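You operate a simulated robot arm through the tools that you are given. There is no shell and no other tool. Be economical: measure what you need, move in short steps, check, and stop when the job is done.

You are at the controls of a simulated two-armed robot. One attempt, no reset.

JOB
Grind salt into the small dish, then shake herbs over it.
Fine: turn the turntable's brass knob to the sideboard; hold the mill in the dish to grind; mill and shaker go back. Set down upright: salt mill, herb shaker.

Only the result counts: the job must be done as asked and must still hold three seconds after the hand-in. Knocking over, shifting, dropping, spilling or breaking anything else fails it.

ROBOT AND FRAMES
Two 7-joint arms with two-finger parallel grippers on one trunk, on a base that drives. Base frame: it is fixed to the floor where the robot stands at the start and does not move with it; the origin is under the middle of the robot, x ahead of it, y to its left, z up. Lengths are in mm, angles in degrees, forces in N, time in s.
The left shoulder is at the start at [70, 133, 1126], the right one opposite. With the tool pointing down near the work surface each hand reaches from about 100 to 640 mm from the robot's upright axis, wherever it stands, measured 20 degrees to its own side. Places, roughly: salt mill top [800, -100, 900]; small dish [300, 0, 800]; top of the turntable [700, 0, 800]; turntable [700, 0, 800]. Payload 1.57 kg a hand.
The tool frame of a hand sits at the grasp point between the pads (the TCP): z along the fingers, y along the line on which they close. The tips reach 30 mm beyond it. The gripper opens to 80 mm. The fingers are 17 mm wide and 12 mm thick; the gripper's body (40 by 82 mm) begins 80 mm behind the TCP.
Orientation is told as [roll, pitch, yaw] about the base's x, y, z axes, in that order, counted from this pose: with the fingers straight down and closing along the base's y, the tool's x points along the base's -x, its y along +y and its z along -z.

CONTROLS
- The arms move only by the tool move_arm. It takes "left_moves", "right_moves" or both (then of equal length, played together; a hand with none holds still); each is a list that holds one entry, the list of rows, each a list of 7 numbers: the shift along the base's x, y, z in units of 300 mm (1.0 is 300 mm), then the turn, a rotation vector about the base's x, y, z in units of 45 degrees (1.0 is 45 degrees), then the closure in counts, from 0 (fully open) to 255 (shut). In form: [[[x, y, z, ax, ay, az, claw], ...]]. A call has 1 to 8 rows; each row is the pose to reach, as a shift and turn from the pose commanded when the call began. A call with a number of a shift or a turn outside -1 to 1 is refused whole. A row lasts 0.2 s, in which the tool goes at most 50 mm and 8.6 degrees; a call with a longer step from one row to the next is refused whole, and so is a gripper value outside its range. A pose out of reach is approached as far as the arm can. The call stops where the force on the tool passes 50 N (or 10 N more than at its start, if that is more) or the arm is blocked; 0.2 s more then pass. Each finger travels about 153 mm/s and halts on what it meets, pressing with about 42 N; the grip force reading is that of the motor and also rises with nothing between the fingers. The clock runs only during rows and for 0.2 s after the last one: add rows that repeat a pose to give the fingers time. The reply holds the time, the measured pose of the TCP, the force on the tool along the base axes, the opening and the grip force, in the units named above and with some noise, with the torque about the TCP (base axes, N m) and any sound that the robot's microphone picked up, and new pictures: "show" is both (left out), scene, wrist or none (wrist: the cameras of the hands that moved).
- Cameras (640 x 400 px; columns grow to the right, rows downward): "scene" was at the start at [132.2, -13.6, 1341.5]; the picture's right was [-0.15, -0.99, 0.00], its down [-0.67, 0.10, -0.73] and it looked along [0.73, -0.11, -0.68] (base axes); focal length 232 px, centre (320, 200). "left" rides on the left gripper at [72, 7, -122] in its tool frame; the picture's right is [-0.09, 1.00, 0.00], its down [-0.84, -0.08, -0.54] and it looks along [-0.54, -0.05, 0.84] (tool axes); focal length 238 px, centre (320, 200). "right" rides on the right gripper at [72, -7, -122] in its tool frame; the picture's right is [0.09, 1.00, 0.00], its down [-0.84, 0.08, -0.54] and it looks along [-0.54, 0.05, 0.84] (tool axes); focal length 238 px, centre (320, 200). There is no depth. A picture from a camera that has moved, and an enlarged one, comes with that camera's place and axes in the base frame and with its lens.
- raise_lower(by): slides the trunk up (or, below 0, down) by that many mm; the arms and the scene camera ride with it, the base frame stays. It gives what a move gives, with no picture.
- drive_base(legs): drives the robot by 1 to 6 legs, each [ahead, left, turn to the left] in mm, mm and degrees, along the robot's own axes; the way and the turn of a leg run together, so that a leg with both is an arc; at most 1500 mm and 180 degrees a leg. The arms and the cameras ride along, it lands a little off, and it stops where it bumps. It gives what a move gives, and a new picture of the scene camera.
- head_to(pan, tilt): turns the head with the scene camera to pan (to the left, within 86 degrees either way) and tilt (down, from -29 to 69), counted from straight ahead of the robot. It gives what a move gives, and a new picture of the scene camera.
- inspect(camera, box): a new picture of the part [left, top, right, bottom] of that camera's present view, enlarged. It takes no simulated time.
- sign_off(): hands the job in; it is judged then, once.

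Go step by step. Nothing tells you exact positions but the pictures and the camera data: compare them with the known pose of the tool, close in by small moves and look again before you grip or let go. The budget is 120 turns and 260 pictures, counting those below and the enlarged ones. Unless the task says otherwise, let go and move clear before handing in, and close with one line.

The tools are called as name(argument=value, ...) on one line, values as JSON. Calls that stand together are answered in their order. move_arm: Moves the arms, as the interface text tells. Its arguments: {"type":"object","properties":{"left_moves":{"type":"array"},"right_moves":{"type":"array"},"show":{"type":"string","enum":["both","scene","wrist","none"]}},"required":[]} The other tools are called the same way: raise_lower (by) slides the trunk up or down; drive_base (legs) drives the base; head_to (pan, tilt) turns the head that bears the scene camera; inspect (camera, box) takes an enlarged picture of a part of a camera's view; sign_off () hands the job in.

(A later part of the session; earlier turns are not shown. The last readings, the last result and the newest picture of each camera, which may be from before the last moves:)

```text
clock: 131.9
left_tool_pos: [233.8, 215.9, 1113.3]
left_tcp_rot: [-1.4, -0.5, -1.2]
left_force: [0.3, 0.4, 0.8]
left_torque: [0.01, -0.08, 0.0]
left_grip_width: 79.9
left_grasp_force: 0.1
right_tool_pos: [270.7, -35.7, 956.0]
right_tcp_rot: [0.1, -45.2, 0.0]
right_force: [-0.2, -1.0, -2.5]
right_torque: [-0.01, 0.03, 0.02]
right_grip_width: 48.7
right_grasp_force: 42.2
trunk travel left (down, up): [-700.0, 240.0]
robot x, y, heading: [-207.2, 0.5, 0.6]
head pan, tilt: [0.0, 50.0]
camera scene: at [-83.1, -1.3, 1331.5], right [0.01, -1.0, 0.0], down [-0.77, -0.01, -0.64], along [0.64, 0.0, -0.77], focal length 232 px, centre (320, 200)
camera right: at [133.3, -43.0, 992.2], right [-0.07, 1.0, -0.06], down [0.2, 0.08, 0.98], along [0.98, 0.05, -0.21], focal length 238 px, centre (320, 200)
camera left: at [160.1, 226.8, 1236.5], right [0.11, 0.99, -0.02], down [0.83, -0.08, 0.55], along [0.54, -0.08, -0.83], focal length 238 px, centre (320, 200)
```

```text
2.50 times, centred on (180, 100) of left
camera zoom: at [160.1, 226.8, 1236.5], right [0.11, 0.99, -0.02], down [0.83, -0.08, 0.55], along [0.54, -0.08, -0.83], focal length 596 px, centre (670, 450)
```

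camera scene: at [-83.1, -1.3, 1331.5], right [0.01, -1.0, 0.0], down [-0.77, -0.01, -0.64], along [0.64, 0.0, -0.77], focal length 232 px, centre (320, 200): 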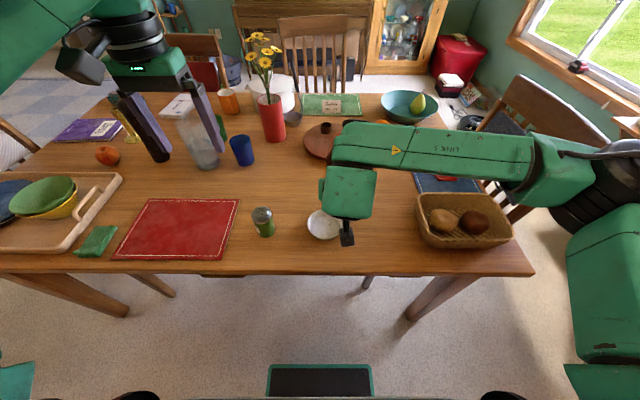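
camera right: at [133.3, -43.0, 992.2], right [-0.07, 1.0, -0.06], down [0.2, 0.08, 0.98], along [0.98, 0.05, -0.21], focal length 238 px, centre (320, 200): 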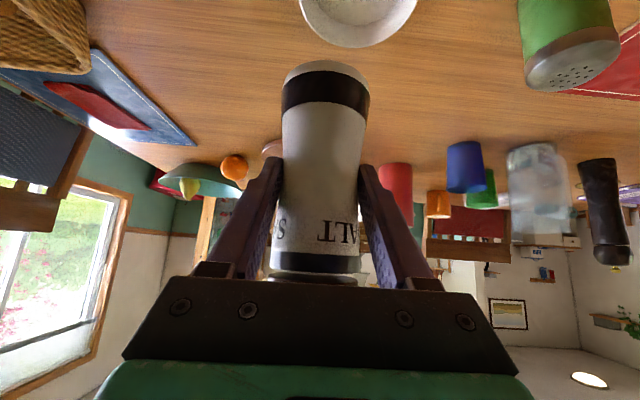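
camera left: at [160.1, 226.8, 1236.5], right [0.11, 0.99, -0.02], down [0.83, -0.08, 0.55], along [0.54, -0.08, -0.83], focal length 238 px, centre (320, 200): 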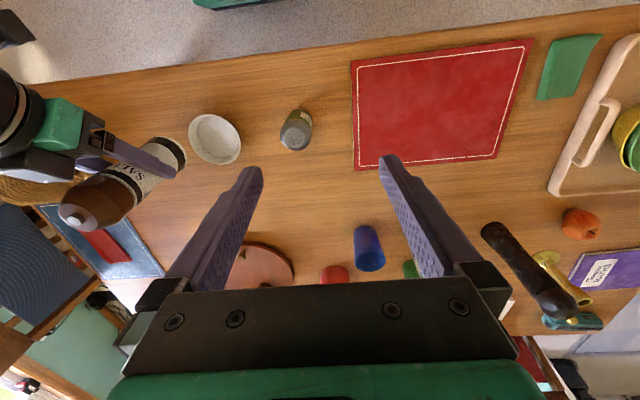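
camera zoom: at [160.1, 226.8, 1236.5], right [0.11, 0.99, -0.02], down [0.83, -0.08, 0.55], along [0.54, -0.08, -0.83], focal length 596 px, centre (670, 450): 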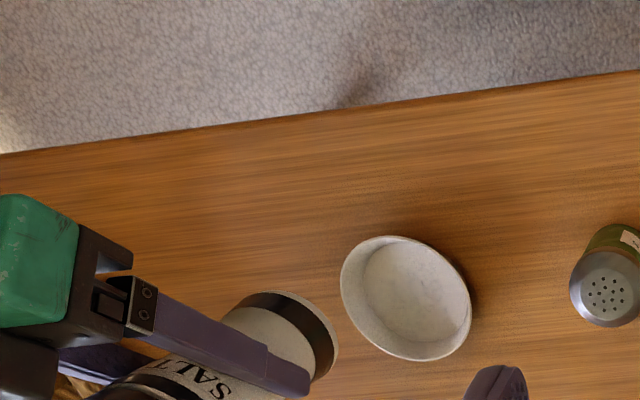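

Salt is in. Now driving forward to return the mill to its place on the turntable (TCP target (664.9,−88.1,849.5)).

drive_base(legs=[[160, 0, 0]])

move_arm(right_moves=[[[0.1, -0.03, 0, 0, 0, 0, 255], [0.24, -0.06, 0, 0, 0, 0, 255], [0.38, -0.1, 0, 0, 0, 0, 255], [0.52, -0.14, 0, 0, 0, 0, 255], [0.65, -0.175, 0, 0, 0, 0, 255]]])

```text
clock: 133.3
left_tool_pos: [393.5, 217.9, 1113.3]
left_tcp_rot: [-1.4, -0.5, -1.0]
left_force: [-0.2, 0.3, -0.4]
left_torque: [-0.02, -0.02, 0.0]
left_grip_width: 80.1
left_grasp_force: 0.0
right_tool_pos: [429.9, -33.2, 956.9]
right_tcp_rot: [0.1, -45.3, 0.2]
right_force: [0.2, -0.6, -2.2]
right_torque: [0.05, 0.03, -0.02]
right_grip_width: 48.6
right_grasp_force: 42.0
trunk travel left (down, up): [-700.0, 240.0]
robot x, y, heading: [-52.1, 1.7, 0.4]
head pan, tilt: [0.0, 50.0]
camera scene: at [76.0, -0.5, 1331.5], right [0.01, -1.0, 0.0], down [-0.77, -0.01, -0.64], along [0.64, 0.01, -0.77], focal length 232 px, centre (320, 200)
```

scene: 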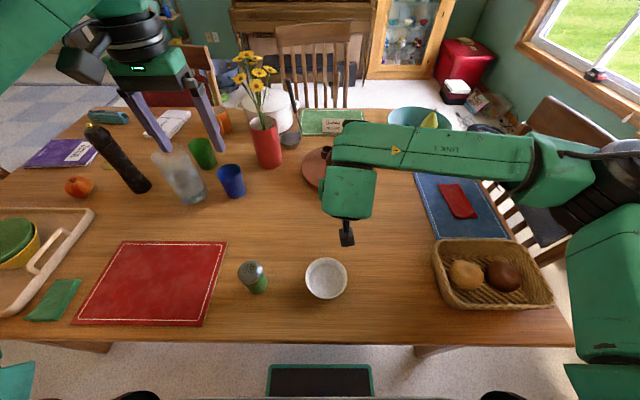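

```text
clock: 134.5
left_tool_pos: [395.6, 217.4, 1112.0]
left_tcp_rot: [-1.4, -0.3, -0.9]
left_force: [-0.1, -0.7, 1.1]
left_torque: [0.02, 0.0, -0.02]
left_grip_width: 80.1
left_grasp_force: 0.1
right_tool_pos: [625.8, -85.0, 954.0]
right_tcp_rot: [0.1, -45.0, 0.2]
right_force: [0.2, -0.2, -3.1]
right_torque: [0.03, 0.04, 0.01]
right_grip_width: 48.8
right_grasp_force: 41.8
trunk travel left (down, up): [-700.0, 240.0]
robot x, y, heading: [-47.1, -0.0, 0.4]
head pan, tilt: [0.0, 50.0]
camera scene: at [79.5, -0.2, 1331.1], right [0.01, -1.0, 0.0], down [-0.77, -0.01, -0.64], along [0.64, 0.01, -0.77], focal length 232 px, centre (320, 200)
camera right: at [489.8, -92.6, 990.5], right [-0.07, 1.0, -0.06], down [0.21, 0.08, 0.97], along [0.98, 0.05, -0.21], focal length 238 px, centre (320, 200)
```

scene: 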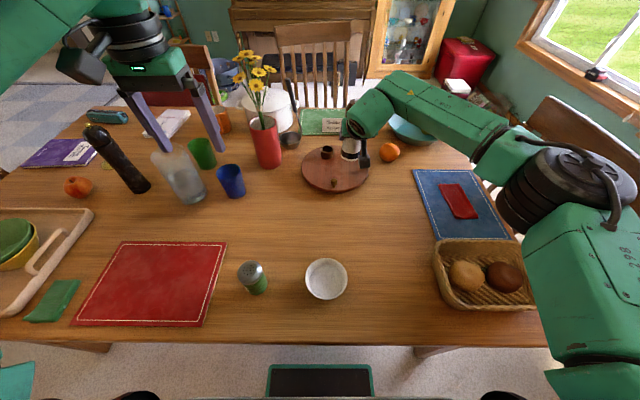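
right: 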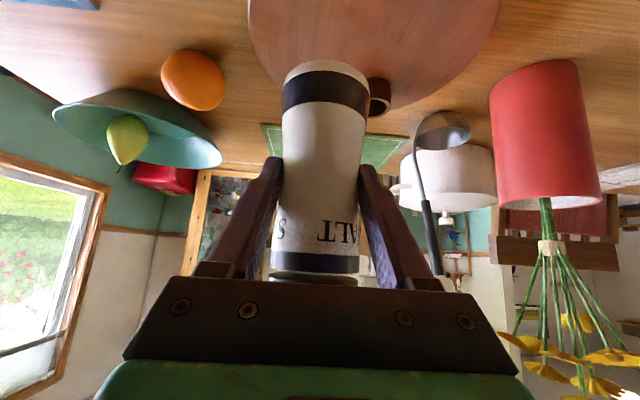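

move_arm(right_moves=[[[0.07, -0.007, -0.03, 0, 0, 0, 255], [0.13, -0.012, -0.1, 0, 0, 0, 255], [0.13, -0.012, -0.2, 0, 0, 0, 255], [0.13, -0.012, -0.29, 0, 0, 0, 255], [0.13, -0.012, -0.31, 0, 0, 0, 255]]])

inspect(camera="scene", box=[280, 90, 420, 200])

inspect(camera="right", box=[220, 0, 460, 200])

```text
clock: 135.7
left_tool_pos: [393.9, 217.7, 1113.1]
left_tcp_rot: [-1.4, -0.3, -0.9]
left_force: [-0.7, -0.2, -0.4]
left_torque: [-0.02, 0.02, 0.0]
left_grip_width: 80.1
left_grasp_force: 0.0
right_tool_pos: [666.4, -91.2, 861.0]
right_tcp_rot: [0.1, -45.1, 0.2]
right_force: [-0.2, 0.0, -3.0]
right_torque: [0.0, 0.04, 0.01]
right_grip_width: 48.6
right_grasp_force: 42.0
trunk travel left (down, up): [-700.0, 240.0]
robot x, y, heading: [-51.1, -0.2, 0.4]
head pan, tilt: [0.0, 50.0]
camera scene: at [78.2, -0.3, 1331.3], right [0.01, -1.0, 0.0], down [-0.77, -0.01, -0.64], along [0.64, 0.01, -0.77], focal length 232 px, centre (320, 200)
camera right: at [528.8, -97.9, 897.3], right [-0.07, 1.0, -0.06], down [0.21, 0.08, 0.98], along [0.98, 0.05, -0.21], focal length 238 px, centre (320, 200)
```

scene: 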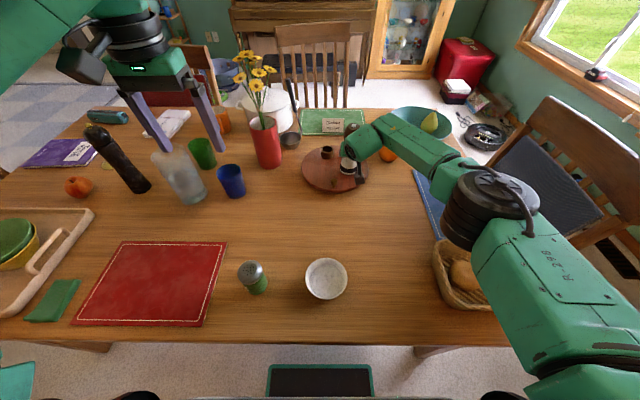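
right: 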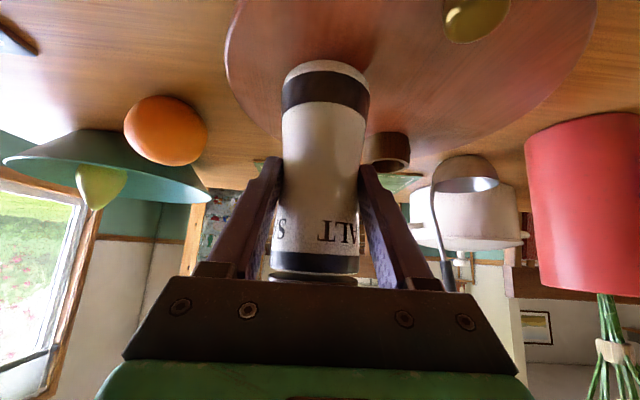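

```text
3.64 times, centred on (350, 145) of scene
camera zoom: at [78.2, -0.3, 1331.3], right [0.01, -1.0, 0.0], down [-0.77, -0.01, -0.64], along [0.64, 0.01, -0.77], focal length 844 px, centre (211, 400)
```

zoom: 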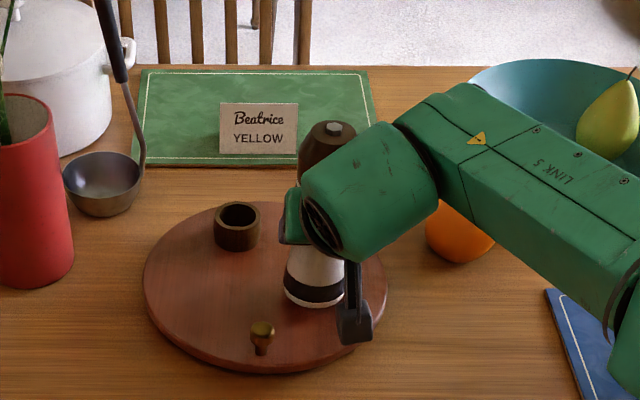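

```text
2.00 times, centred on (340, 100) of right
camera zoom: at [528.8, -97.9, 897.3], right [-0.07, 1.0, -0.06], down [0.21, 0.08, 0.98], along [0.98, 0.05, -0.21], focal length 477 px, centre (280, 400)
```

zoom: 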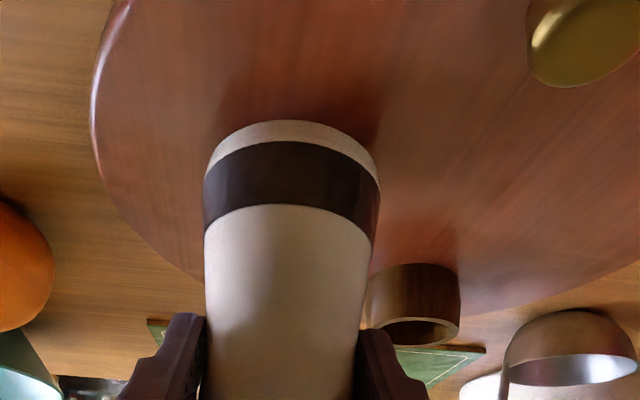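

move_arm(right_moves=[[[-0.003, 0.007, -0.013, 0, 0, 0, 255], [-0.005, 0.01, -0.025, 0, 0, 0, 255], [-0.005, 0.01, -0.033, 0, 0, 0, 255], [-0.005, 0.01, -0.038, 0, 0, 0, 255], [-0.005, 0.01, -0.038, 0, 0, 0, 255]]], show="wrist")

```text
clock: 136.9
left_tool_pos: [394.5, 217.7, 1113.0]
left_tcp_rot: [-1.3, -0.3, -1.0]
left_force: [-0.1, 0.1, 0.5]
left_torque: [-0.04, 0.04, 0.02]
left_grip_width: 80.1
left_grasp_force: 0.1
right_tool_pos: [663.6, -87.4, 849.9]
right_tcp_rot: [0.1, -45.2, 0.1]
right_force: [1.2, 0.1, -1.4]
right_torque: [0.0, -0.04, 0.03]
right_grip_width: 48.8
right_grasp_force: 41.8
trunk travel left (down, up): [-700.0, 240.0]
robot x, y, heading: [-48.9, 0.0, 0.8]
head pan, tilt: [0.0, 50.0]
camera right: at [526.6, -95.0, 886.1], right [-0.07, 1.0, -0.06], down [0.21, 0.08, 0.98], along [0.98, 0.05, -0.21], focal length 238 px, centre (320, 200)
```

right: 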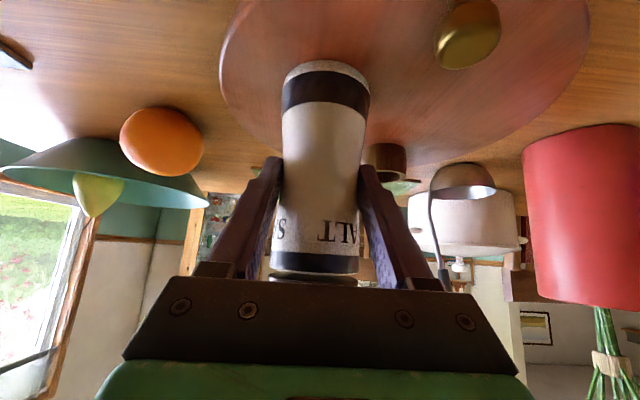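

move_arm(right_moves=[[[0, 0, -0.004, 0, 0, 0, 255], [0, 0, -0.006, 0, 0, 0, 255], [0, 0, -0.006, 0, 0, 0, 255]]], show="none")

```text
clock: 137.7
left_tool_pos: [392.5, 217.0, 1114.5]
left_tcp_rot: [-1.2, -0.3, -1.2]
left_force: [1.1, 0.8, -0.1]
left_torque: [-0.02, 0.02, 0.0]
left_grip_width: 80.0
left_grasp_force: 0.1
right_tool_pos: [664.2, -87.9, 850.0]
right_tcp_rot: [0.1, -45.3, 0.1]
right_force: [1.1, -3.4, 5.2]
right_torque: [-0.21, -0.38, -0.08]
right_grip_width: 48.8
right_grasp_force: 42.3
trunk travel left (down, up): [-700.0, 240.0]
robot x, y, heading: [-48.8, -1.1, 0.8]
head pan, tilt: [0.0, 50.0]
```

In contact; opening the fingers gently.

move_arm(right_moves=[[[0, 0, 0.003, 0, 0, 0, 90], [0, 0, 0.003, 0, 0, 0, 60], [0, 0, 0.003, 0, 0, 0, 0], [0, 0, 0.003, 0, 0, 0, 0], [0, 0, 0.003, 0, 0, 0, 0]]])

inspect(camera="scene", box=[280, 90, 420, 200])

```text
clock: 138.9
left_tool_pos: [393.3, 216.7, 1113.3]
left_tcp_rot: [-1.3, -0.4, -1.0]
left_force: [0.1, -0.2, 0.4]
left_torque: [0.02, 0.0, 0.0]
left_grip_width: 80.0
left_grasp_force: 0.2
right_tool_pos: [664.5, -86.2, 849.3]
right_tcp_rot: [0.1, -45.0, 0.1]
right_force: [-0.8, -0.2, -0.2]
right_torque: [0.0, 0.0, -0.02]
right_grip_width: 80.0
right_grasp_force: 0.0
trunk travel left (down, up): [-700.0, 240.0]
robot x, y, heading: [-47.2, -1.6, 0.2]
head pan, tilt: [0.0, 50.0]
camera scene: at [77.5, -0.4, 1331.3], right [0.01, -1.0, 0.0], down [-0.77, -0.01, -0.64], along [0.64, 0.01, -0.77], focal length 232 px, centre (320, 200)
camera right: at [526.4, -94.1, 885.6], right [-0.07, 1.0, -0.06], down [0.21, 0.08, 0.98], along [0.98, 0.05, -0.21], focal length 238 px, centre (320, 200)
```

scene: 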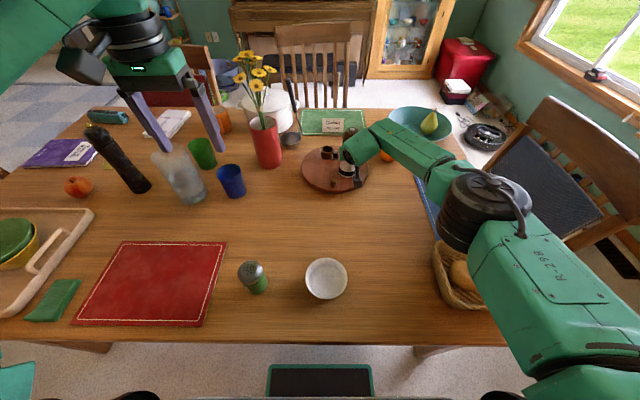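
right: 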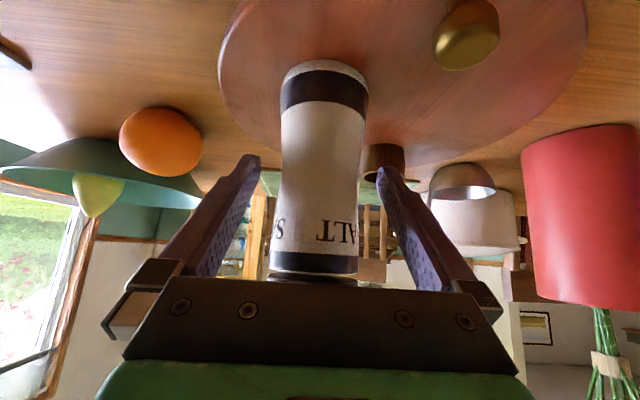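

```text
3.64 times, centred on (350, 145) of scene
camera zoom: at [77.5, -0.4, 1331.3], right [0.01, -1.0, 0.0], down [-0.77, -0.01, -0.64], along [0.64, 0.01, -0.77], focal length 844 px, centre (211, 400)
```

zoom: 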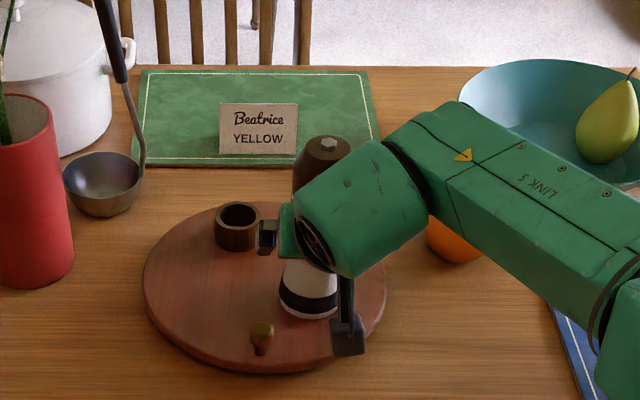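

Mill stands upright. Backing out along the tool axis.

move_arm(right_moves=[[[-0.05, 0, 0.05, 0, 0, 0, 0], [-0.14, 0, 0.14, 0, 0, 0, 0], [-0.24, 0, 0.24, 0, 0, 0, 0], [-0.34, 0, 0.34, 0, 0, 0, 0], [-0.45, 0, 0.42, 0, 0, 0, 0], [-0.58, 0, 0.46, 0, 0, 0, 0]]])

inspect(camera="scene", box=[280, 90, 420, 200])

inspect(camera="right", box=[220, 40, 440, 200])

```text
clock: 140.3
left_tool_pos: [392.8, 217.3, 1114.2]
left_tcp_rot: [-1.3, -0.4, -1.0]
left_force: [-0.2, 0.3, -0.4]
left_torque: [-0.02, -0.06, -0.01]
left_grip_width: 80.2
left_grasp_force: 0.2
right_tool_pos: [490.8, -86.7, 990.4]
right_tcp_rot: [0.1, -45.3, 0.0]
right_force: [0.6, -0.3, -0.7]
right_torque: [0.01, -0.01, 0.0]
right_grip_width: 80.0
right_grasp_force: 0.0
trunk travel left (down, up): [-700.0, 240.0]
robot x, y, heading: [-51.3, 0.2, 0.6]
head pan, tilt: [0.0, 50.0]
camera scene: at [76.2, -0.6, 1331.5], right [0.01, -1.0, 0.0], down [-0.77, -0.01, -0.64], along [0.64, 0.01, -0.77], focal length 232 px, centre (320, 200)
camera right: at [353.7, -93.3, 1025.4], right [-0.07, 1.0, -0.06], down [0.2, 0.08, 0.98], along [0.98, 0.05, -0.21], focal length 238 px, centre (320, 200)
```

scene: 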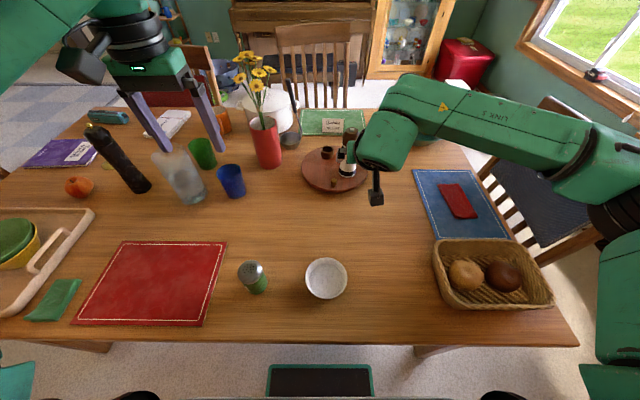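
right: 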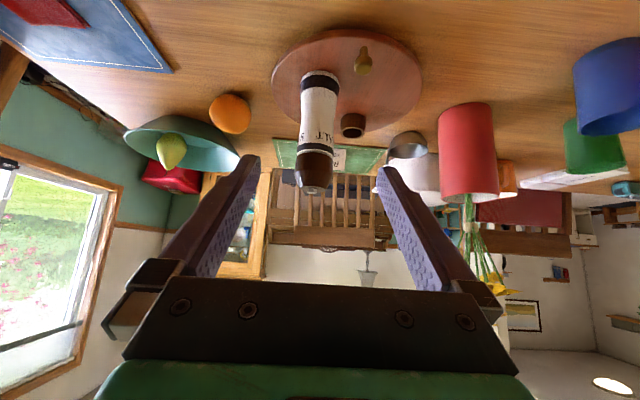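

```text
3.64 times, centred on (350, 145) of scene
camera zoom: at [76.2, -0.6, 1331.5], right [0.01, -1.0, 0.0], down [-0.77, -0.01, -0.64], along [0.64, 0.01, -0.77], focal length 844 px, centre (211, 400)
```

zoom: 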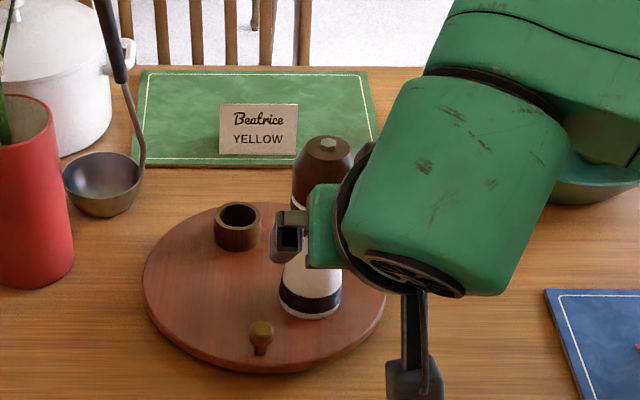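

```text
2.50 times, centred on (330, 120) of right
camera zoom: at [353.7, -93.3, 1025.4], right [-0.07, 1.0, -0.06], down [0.2, 0.08, 0.98], along [0.98, 0.05, -0.21], focal length 596 px, centre (295, 400)
```

zoom: 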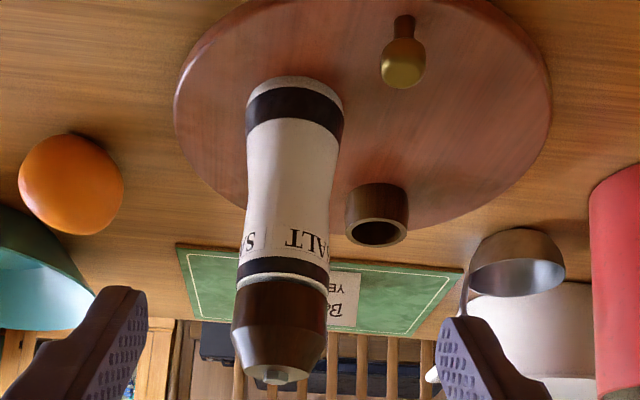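

Mill is back, upright, knob toward the sideboard. Now localise the herb shaker.

inspect(camera="scene", box=[220, 240, 360, 320])

inspect(camera="left", box=[0, 0, 640, 400])

```text
4.57 times, centred on (290, 280) of scene
camera zoom: at [76.2, -0.6, 1331.5], right [0.01, -1.0, 0.0], down [-0.77, -0.01, -0.64], along [0.64, 0.01, -0.77], focal length 1061 px, centre (457, -166)
```

zoom: 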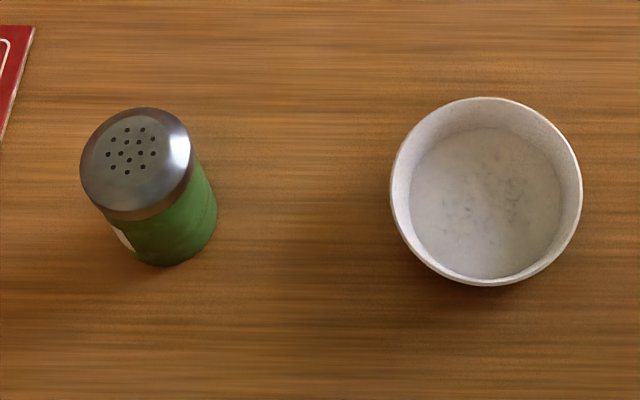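

```text
1.00 times, centred on (320, 200) of left
camera zoom: at [319.3, 227.7, 1236.8], right [0.11, 0.99, -0.02], down [0.83, -0.08, 0.55], along [0.54, -0.08, -0.83], focal length 238 px, centre (320, 200)
```

zoom: 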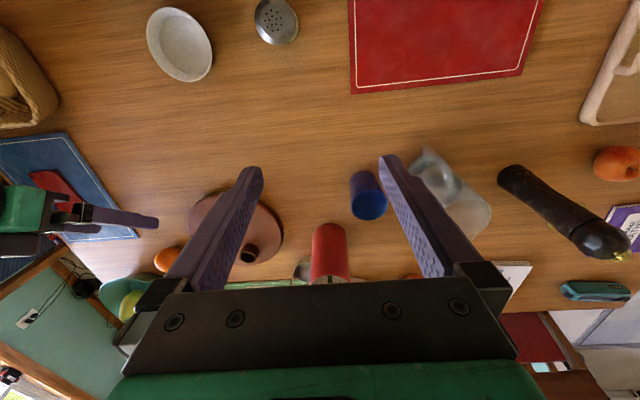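

Shaker ≈ (285,157), height ≈80, Ø≈52. I'll back up, move the right hand aside, and test the left wrist: tool tilted forward ~75° and rolled 180°.

drive_base(legs=[[-200, 0, 0]])

move_arm(right_moves=[[[0, -0.14, 0.02, 0, 0, 0, 0], [0, -0.28, 0.04, 0, 0, 0, 0], [0, -0.42, 0.06, 0, 0, 0, 0], [0, -0.56, 0.08, 0, 0, 0, 0], [0, -0.68, 0.1, 0, 0, 0, 0], [0, -0.68, 0.1, 0, 0, 0, 0]]], left_moves=[[[0, 0, -0.02, 0, -0.19, 0, 0], [0, 0, -0.04, 0, -0.38, 0, 0], [0, 0, -0.06, 0, -0.57, 0, 0], [0, 0, -0.08, 0, -0.76, 0, 0], [0, 0, -0.1, 0, -0.94, 0, 0], [0, 0, -0.1, 0, -1.0, 0, 0]]], show="none")

move_arm(left_moves=[[[0, 0, -0.1, 0, -0.19, 0, 0], [0, 0, -0.2, 0, -0.38, 0, 0], [0, 0, -0.3, 0, -0.57, 0, 0], [0, 0, -0.35, 0, -0.667, 0, 0]]])

```text
clock: 141.9
left_tool_pos: [193.5, 214.3, 1113.2]
left_tcp_rot: [-1.4, -0.3, -1.2]
left_force: [-0.1, -0.1, -1.1]
left_torque: [0.01, -0.02, 0.01]
left_grip_width: 80.0
left_grasp_force: 0.0
right_tool_pos: [291.4, -88.3, 988.4]
right_tcp_rot: [0.1, -45.2, 0.1]
right_force: [0.3, -0.1, 0.6]
right_torque: [0.01, 0.04, 0.01]
right_grip_width: 80.1
right_grasp_force: 0.1
trunk travel left (down, up): [-700.0, 240.0]
robot x, y, heading: [-250.4, -4.6, 0.4]
head pan, tilt: [0.0, 50.0]
camera scene: at [-123.6, -2.6, 1331.2], right [0.01, -1.0, 0.0], down [-0.77, -0.01, -0.64], along [0.64, 0.01, -0.77], focal length 232 px, centre (320, 200)
```

scene: 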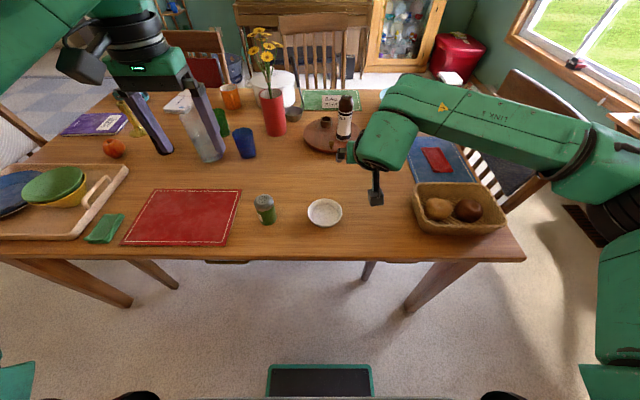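

```text
clock: 143.3
left_tool_pos: [204.8, 195.0, 1096.6]
left_tcp_rot: [-0.3, -42.7, -1.5]
left_force: [0.5, -0.3, 0.1]
left_torque: [-0.03, 0.04, -0.02]
left_grip_width: 80.1
left_grasp_force: 0.0
left hand out of reach, approached as far as the arm can: row 5, 6
right_tool_pos: [287.1, -293.5, 1018.3]
right_tcp_rot: [0.1, -45.1, 0.2]
right_force: [0.4, -0.2, -0.6]
right_torque: [-0.02, -0.02, -0.03]
right_grip_width: 79.9
right_grasp_force: 0.0
trunk travel left (down, up): [-700.0, 240.0]
robot x, y, heading: [-251.3, -0.7, 0.6]
head pan, tilt: [0.0, 50.0]
```

```text
clock: 144.3
left_tool_pos: [249.3, 228.9, 1054.3]
left_tcp_rot: [-8.7, -65.7, 15.7]
left_force: [-0.7, 0.5, 0.6]
left_torque: [-0.04, 0.04, -0.04]
left_grip_width: 80.1
left_grasp_force: 0.0
left hand out of reach, approached as far as the arm can: row 1, 2, 3, 4
right_tool_pos: [285.8, -289.0, 1019.6]
right_tcp_rot: [-0.2, -45.1, 0.2]
right_force: [0.5, -0.1, 0.2]
right_torque: [-0.02, 0.01, -0.01]
right_grip_width: 80.3
right_grasp_force: 0.1
trunk travel left (down, up): [-700.0, 240.0]
robot x, y, heading: [-252.1, -0.7, 0.5]
head pan, tilt: [0.0, 50.0]
camera scene: at [-124.8, 1.3, 1331.2], right [0.01, -1.0, 0.0], down [-0.77, -0.01, -0.64], along [0.64, 0.0, -0.77], focal length 232 px, centre (320, 200)
camera left: at [109.1, 215.6, 1039.2], right [-0.1, 1.0, 0.02], down [-0.15, -0.04, 0.99], along [0.98, 0.09, 0.16], focal length 238 px, centre (320, 200)
```

scene: 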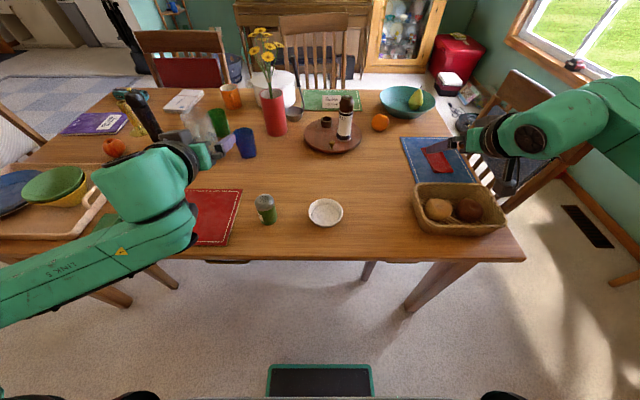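
left: 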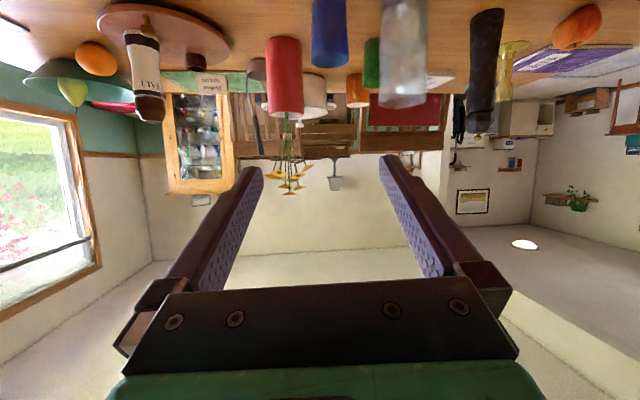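

move_arm(left_moves=[[[0.12, -0.02, -0.03, 0, -0.05, 0, 0], [0.24, -0.05, -0.08, 0, -0.1, 0, 0], [0.33, -0.08, -0.15, 0, -0.15, 0, 0], [0.4, -0.1, -0.25, 0, -0.2, 0, 0]]], show="none")

move_arm(left_moves=[[[0, 0, 0, 0.17, 0.02, -0.06, 0], [0, 0, 0, 0.34, 0.04, -0.12, 0], [0, 0, 0, 0.51, 0.055, -0.17, 0], [0, 0, 0, 0.68, 0.07, -0.23, 0], [0, 0, 0, 0.84, 0.09, -0.28, 0], [0, 0, 0, 0.94, 0.1, -0.3, 0]]], show="none")

move_arm(left_moves=[[[0, 0, 0, 0.17, 0.02, -0.06, 0], [0, 0, 0, 0.34, 0.04, -0.12, 0], [0, 0, 0, 0.51, 0.055, -0.17, 0], [0, 0, 0, 0.68, 0.07, -0.23, 0], [0, 0, 0, 0.84, 0.09, -0.28, 0], [0, 0, 0, 0.94, 0.1, -0.3, 0]]], show="scene")

```text
clock: 145.3
left_tool_pos: [368.3, 198.3, 982.8]
left_tcp_rot: [-15.9, -74.9, 22.6]
left_force: [-0.3, 0.1, -0.4]
left_torque: [0.03, 0.03, 0.01]
left_grip_width: 80.1
left_grasp_force: 0.1
right_tool_pos: [287.6, -292.9, 1018.5]
right_tcp_rot: [0.1, -45.1, 0.0]
right_force: [-0.1, 0.1, 0.0]
right_torque: [0.01, 0.01, -0.03]
right_grip_width: 80.0
right_grasp_force: 0.0
trunk travel left (down, up): [-700.0, 240.0]
robot x, y, heading: [-251.9, -3.2, 0.5]
head pan, tilt: [0.0, 50.0]
```

```text
clock: 146.8
left_tool_pos: [368.0, 199.3, 985.7]
left_tcp_rot: [66.8, -47.8, -68.8]
left_force: [0.1, 1.1, -0.3]
left_torque: [0.04, 0.04, -0.01]
left_grip_width: 80.1
left_grasp_force: 0.0
right_tool_pos: [286.3, -294.3, 1019.0]
right_tcp_rot: [0.1, -45.2, 0.0]
right_force: [-1.0, -1.0, 1.2]
right_torque: [-0.01, 0.0, -0.02]
right_grip_width: 80.0
right_grasp_force: 0.0
trunk travel left (down, up): [-700.0, 240.0]
robot x, y, heading: [-250.4, -4.5, 0.5]
head pan, tilt: [0.0, 50.0]
```

```text
clock: 148.2
left_tool_pos: [366.7, 199.4, 986.1]
left_tcp_rot: [72.4, -5.7, -85.5]
left_force: [0.6, 1.5, 0.6]
left_torque: [0.02, -0.04, 0.04]
left_grip_width: 80.0
left_grasp_force: 0.0
right_tool_pos: [287.0, -292.8, 1019.2]
right_tcp_rot: [0.0, -45.1, 0.0]
right_force: [0.7, -0.4, 0.7]
right_torque: [0.0, -0.04, 0.01]
right_grip_width: 79.8
right_grasp_force: 0.1
trunk travel left (down, up): [-700.0, 240.0]
robot x, y, heading: [-251.2, -4.0, 0.5]
head pan, tilt: [0.0, 50.0]
camera scene: at [-124.8, -2.7, 1331.3], right [0.01, -1.0, 0.0], down [-0.77, -0.01, -0.64], along [0.64, 0.01, -0.77], focal length 232 px, centre (320, 200)
```

scene: 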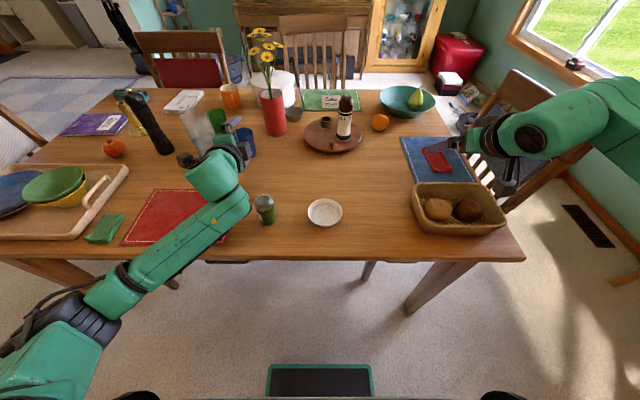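

Roll of +90° works; testing the remaining 90°.

move_arm(left_moves=[[[0, 0, 0, 0.17, 0.02, -0.06, 0], [0, 0, 0, 0.34, 0.04, -0.12, 0], [0, 0, 0, 0.51, 0.055, -0.17, 0], [0, 0, 0, 0.68, 0.07, -0.23, 0], [0, 0, 0, 0.84, 0.09, -0.28, 0], [0, 0, 0, 0.94, 0.1, -0.3, 0]]], show="none")

move_arm(left_moves=[[[0, 0, 0, 0.17, 0.02, -0.06, 0], [0, 0, 0, 0.34, 0.04, -0.12, 0], [0, 0, 0, 0.51, 0.055, -0.17, 0], [0, 0, 0, 0.68, 0.07, -0.23, 0], [0, 0, 0, 0.84, 0.09, -0.28, 0], [0, 0, 0, 0.94, 0.1, -0.3, 0]]])

```text
clock: 149.6
left_tool_pos: [367.2, 199.6, 985.8]
left_tcp_rot: [65.2, 36.2, -101.7]
left_force: [0.0, -1.0, -0.8]
left_torque: [0.04, -0.01, 0.01]
left_grip_width: 80.0
left_grasp_force: 0.1
right_tool_pos: [288.2, -293.6, 1018.8]
right_tcp_rot: [0.2, -45.1, 0.0]
right_force: [-0.2, 0.0, -0.7]
right_torque: [0.0, 0.0, 0.02]
right_grip_width: 79.8
right_grasp_force: 0.1
trunk travel left (down, up): [-700.0, 240.0]
robot x, y, heading: [-255.6, -2.9, 0.5]
head pan, tilt: [0.0, 50.0]
```

```text
clock: 150.9
left_tool_pos: [366.9, 200.2, 985.4]
left_tcp_rot: [14.5, 68.6, -158.5]
left_force: [0.5, -0.2, -0.5]
left_torque: [0.0, -0.04, -0.02]
left_grip_width: 80.0
left_grasp_force: 0.0
right_tool_pos: [286.4, -293.7, 1019.9]
right_tcp_rot: [0.1, -45.1, 0.0]
right_force: [0.1, -0.6, -0.5]
right_torque: [-0.02, -0.01, 0.0]
right_grip_width: 80.2
right_grasp_force: 0.1
trunk travel left (down, up): [-700.0, 240.0]
robot x, y, heading: [-251.5, -0.7, 0.2]
head pan, tilt: [0.0, 50.0]
camera scene: at [-124.8, -2.7, 1331.3], right [0.01, -1.0, 0.0], down [-0.77, -0.01, -0.64], along [0.64, 0.01, -0.77], focal length 232 px, centre (320, 200)
camera left: at [278.7, 191.3, 1098.0], right [0.11, -0.99, 0.01], down [-0.8, -0.09, -0.59], along [0.59, 0.06, -0.81], focal length 238 px, centre (320, 200)
```

scene: 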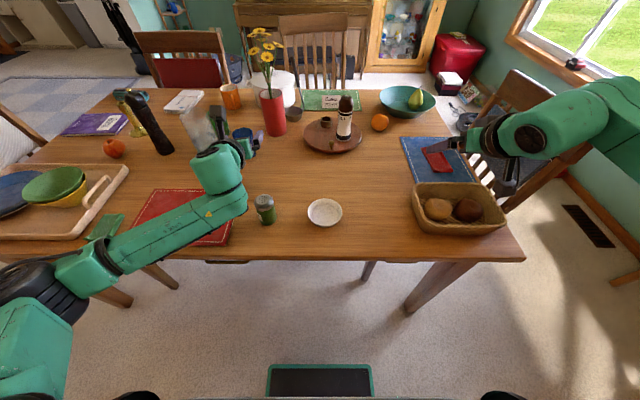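
left: 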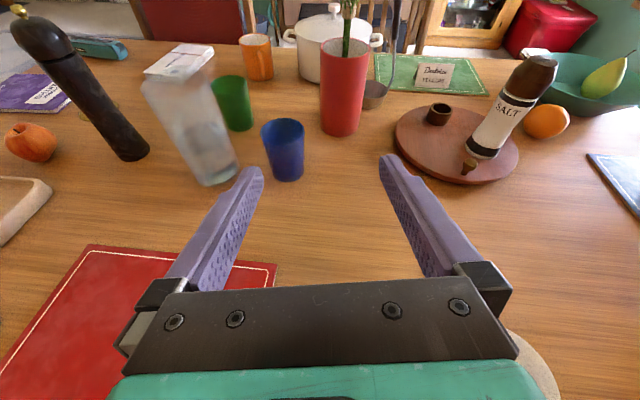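

Full 180° roll is reachable with the camera on top. Now bring the hand above the shaker to descend straddling it.

move_arm(left_moves=[[[-0.07, -0.035, -0.06, 0, 0, 0, 0], [-0.14, -0.07, -0.12, 0, 0, 0, 0], [-0.21, -0.105, -0.18, 0, 0, 0, 0], [-0.273, -0.14, -0.25, 0, 0, 0, 0]]])

inspect(camera="left", box=[160, 140, 480, 340])

```text
clock: 151.9
left_tool_pos: [285.6, 156.8, 913.2]
left_tcp_rot: [15.1, 68.4, -157.9]
left_force: [0.2, 0.4, -0.2]
left_torque: [0.01, 0.01, -0.01]
left_grip_width: 80.0
left_grasp_force: 0.2
right_tool_pos: [287.6, -292.7, 1018.1]
right_tcp_rot: [0.1, -45.1, 0.0]
right_force: [-0.2, 0.4, 0.3]
right_torque: [0.02, 0.02, 0.0]
right_grip_width: 80.1
right_grasp_force: 0.0
trunk travel left (down, up): [-700.0, 240.0]
robot x, y, heading: [-249.2, -4.9, 0.3]
head pan, tilt: [0.0, 50.0]
camera scene: at [-125.2, -2.9, 1331.4], right [0.01, -1.0, 0.0], down [-0.77, -0.01, -0.64], along [0.64, 0.01, -0.77], focal length 232 px, centre (320, 200)
camera left: at [196.7, 147.8, 1025.6], right [0.11, -0.99, 0.01], down [-0.8, -0.09, -0.59], along [0.59, 0.06, -0.8], focal length 238 px, centre (320, 200)
```

scene: 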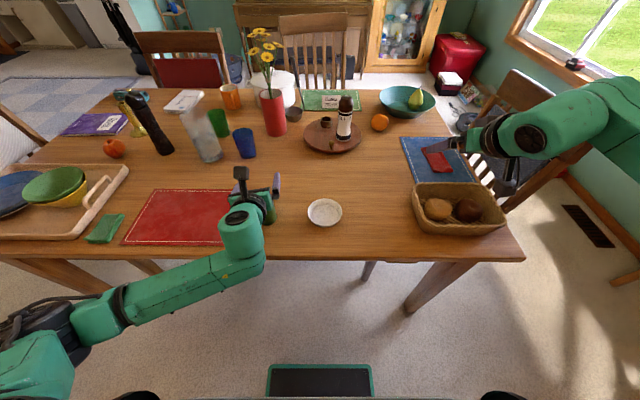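
left: 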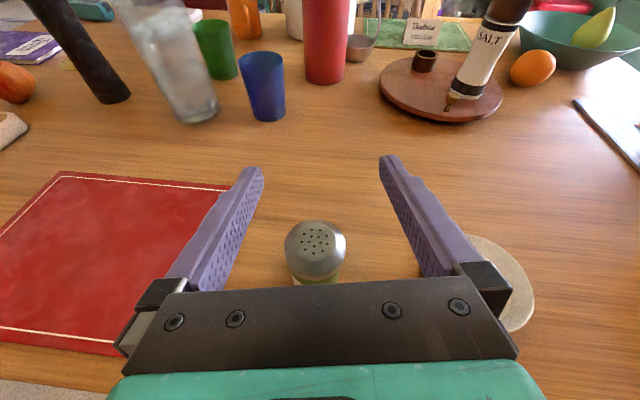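

```text
2.00 times, centred on (320, 240) of left
camera zoom: at [196.7, 147.8, 1025.6], right [0.11, -0.99, 0.01], down [-0.8, -0.09, -0.59], along [0.59, 0.06, -0.8], focal length 477 px, centre (320, 120)
```

zoom: 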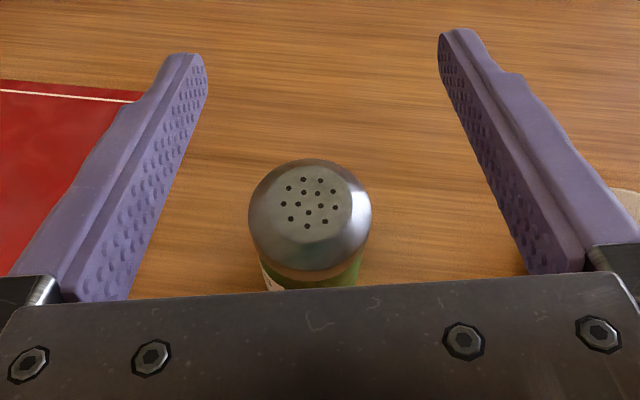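

move_arm(left_moves=[[[0.02, 0.013, -0.1, 0, 0, 0, 0], [0.02, 0.013, -0.2, 0, 0, 0, 0], [0.02, 0.013, -0.3, 0, 0, 0, 0], [0.02, 0.013, -0.36, 0, 0, 0, 0]]])

inspect(camera="left", box=[200, 140, 440, 290])

inspect(camera="scene", box=[200, 160, 340, 260])

```text
clock: 152.9
left_tool_pos: [290.2, 162.2, 802.2]
left_tcp_rot: [14.9, 68.3, -158.0]
left_force: [0.3, 0.0, 0.1]
left_torque: [0.03, 0.0, 0.01]
left_grip_width: 79.7
left_grasp_force: 0.0
right_tool_pos: [286.9, -292.6, 1019.0]
right_tcp_rot: [0.2, -45.1, 0.1]
right_force: [-0.3, -0.7, 0.4]
right_torque: [0.0, 0.01, -0.01]
right_grip_width: 79.9
right_grasp_force: 0.0
trunk travel left (down, up): [-700.0, 240.0]
robot x, y, heading: [-248.4, -2.9, 0.5]
head pan, tilt: [0.0, 50.0]
camera scene: at [-124.7, -2.6, 1331.4], right [0.01, -1.0, 0.0], down [-0.77, -0.01, -0.64], along [0.64, 0.01, -0.77], focal length 232 px, centre (320, 200)
camera left: at [201.8, 153.7, 915.0], right [0.11, -0.99, 0.01], down [-0.8, -0.09, -0.59], along [0.59, 0.06, -0.81], focal length 238 px, centre (320, 200)
```

scene: 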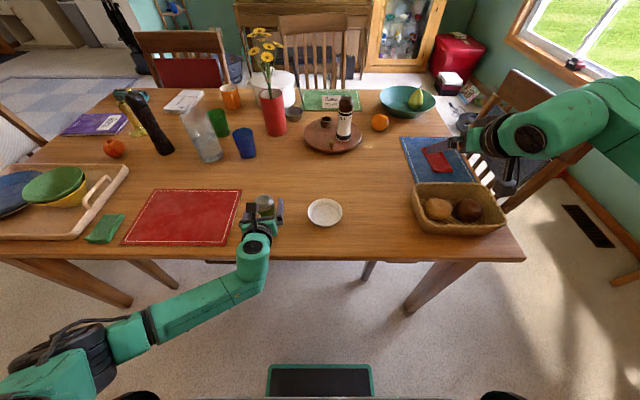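
left: 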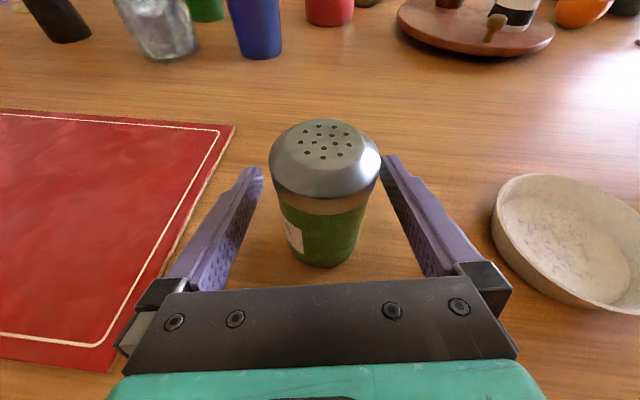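

```text
2.67 times, centred on (320, 215) of left
camera zoom: at [201.8, 153.7, 915.0], right [0.11, -0.99, 0.01], down [-0.8, -0.09, -0.59], along [0.59, 0.06, -0.81], focal length 636 px, centre (320, 160)
```

zoom: 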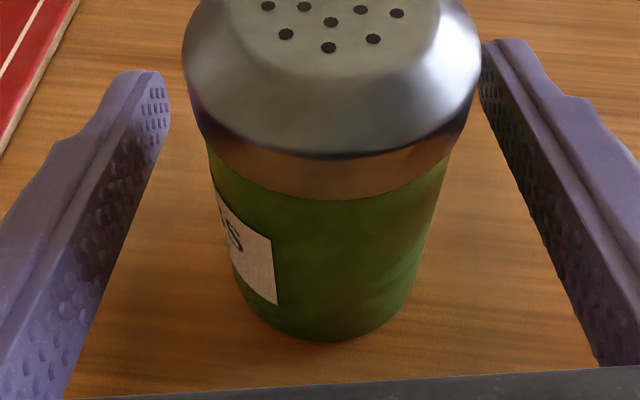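

```text
4.00 times, centred on (270, 210) of scene
camera zoom: at [-124.7, -2.6, 1331.4], right [0.01, -1.0, 0.0], down [-0.77, -0.01, -0.64], along [0.64, 0.01, -0.77], focal length 928 px, centre (520, 160)
```

zoom: 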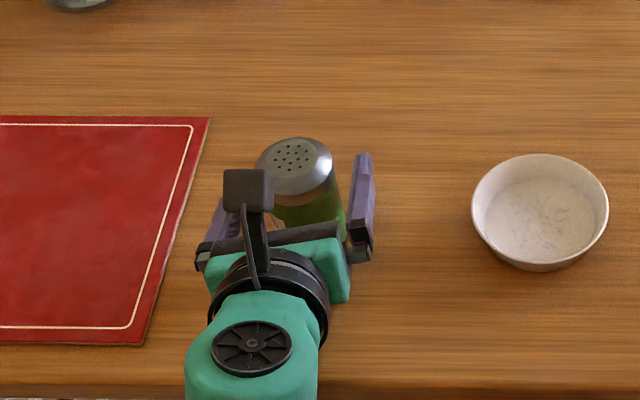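

Well centred. Lowering 18 mm and gripping.

move_arm(left_moves=[[[-0.003, -0.003, -0.03, 0, 0, 0, 0], [-0.005, -0.005, -0.06, 0, 0, 0, 0], [-0.005, -0.005, -0.06, 0, 0, 0, 50], [-0.005, -0.005, -0.06, 0, 0, 0, 80], [-0.005, -0.005, -0.06, 0, 0, 0, 120], [-0.005, -0.005, -0.06, 0, 0, 0, 255], [-0.005, -0.005, -0.06, 0, 0, 0, 255]]], show="wrist")

```text
clock: 154.6
left_tool_pos: [290.0, 160.7, 784.1]
left_tcp_rot: [14.9, 68.4, -158.1]
left_force: [-0.2, -1.2, 0.3]
left_torque: [0.01, 0.01, 0.0]
left_grip_width: 51.7
left_grasp_force: 42.1
right_tool_pos: [286.7, -293.6, 1018.4]
right_tcp_rot: [0.1, -45.2, 0.1]
right_force: [-0.4, 0.1, -0.1]
right_torque: [0.01, -0.02, 0.0]
right_grip_width: 79.8
right_grasp_force: 0.1
trunk travel left (down, up): [-700.0, 240.0]
robot x, y, heading: [-249.5, -2.6, 0.4]
head pan, tilt: [0.0, 50.0]
camera left: at [200.2, 151.6, 896.7], right [0.11, -0.99, 0.01], down [-0.8, -0.09, -0.59], along [0.59, 0.06, -0.81], focal length 238 px, centre (320, 200)
```

left: 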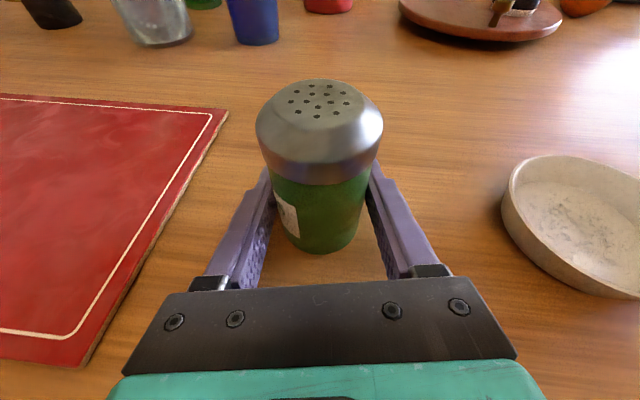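

Gripped (pose noted: (290,160.7,784.1)). Lifting and carrying over towards the dish, still upright.

move_arm(left_moves=[[[0, 0, 0.06, 0, 0, 0, 255], [0, 0, 0.2, 0, 0, 0, 255], [0, 0, 0.34, 0, 0, 0, 255], [0, -0.1, 0.4, 0, 0, 0, 255], [0.02, -0.24, 0.42, 0, 0, 0, 255], [0.04, -0.38, 0.42, 0, 0, 0, 255], [0.06, -0.52, 0.42, 0, 0, 0, 255], [0.06, -0.64, 0.42, 0, 0, 0, 255]]])

```text
clock: 156.3
left_tool_pos: [305.3, -34.8, 909.7]
left_tcp_rot: [14.6, 68.4, -158.3]
left_force: [-0.3, 0.1, -0.2]
left_torque: [0.02, 0.0, -0.02]
left_grip_width: 51.3
left_grasp_force: 42.1
right_tool_pos: [286.3, -294.0, 1018.9]
right_tcp_rot: [0.2, -45.1, 0.0]
right_force: [-0.6, -0.8, 0.0]
right_torque: [-0.01, -0.01, -0.01]
right_grip_width: 80.2
right_grasp_force: 0.1
trunk travel left (down, up): [-700.0, 240.0]
robot x, y, heading: [-251.6, -1.3, 0.6]
head pan, tilt: [0.0, 50.0]
camera scene: at [-124.8, -4.2, 1331.3], right [0.01, -1.0, 0.0], down [-0.77, -0.01, -0.64], along [0.64, 0.01, -0.77], focal length 232 px, centre (320, 200)
camera left: at [216.8, -42.1, 1022.9], right [0.11, -0.99, 0.01], down [-0.8, -0.09, -0.59], along [0.59, 0.06, -0.81], focal length 238 px, centre (320, 200)
```

scene: 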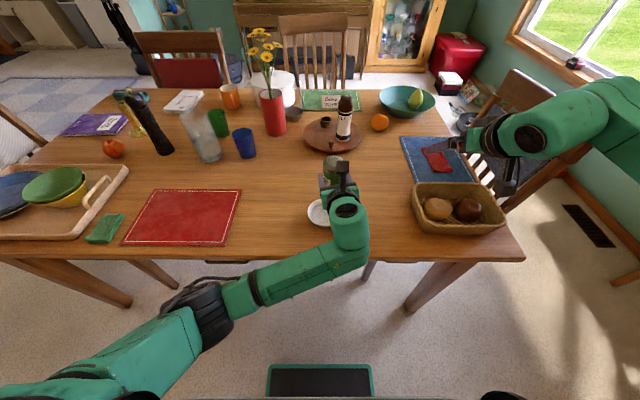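
left: 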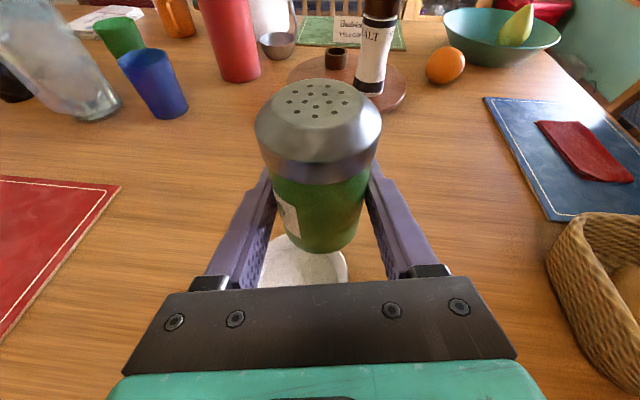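

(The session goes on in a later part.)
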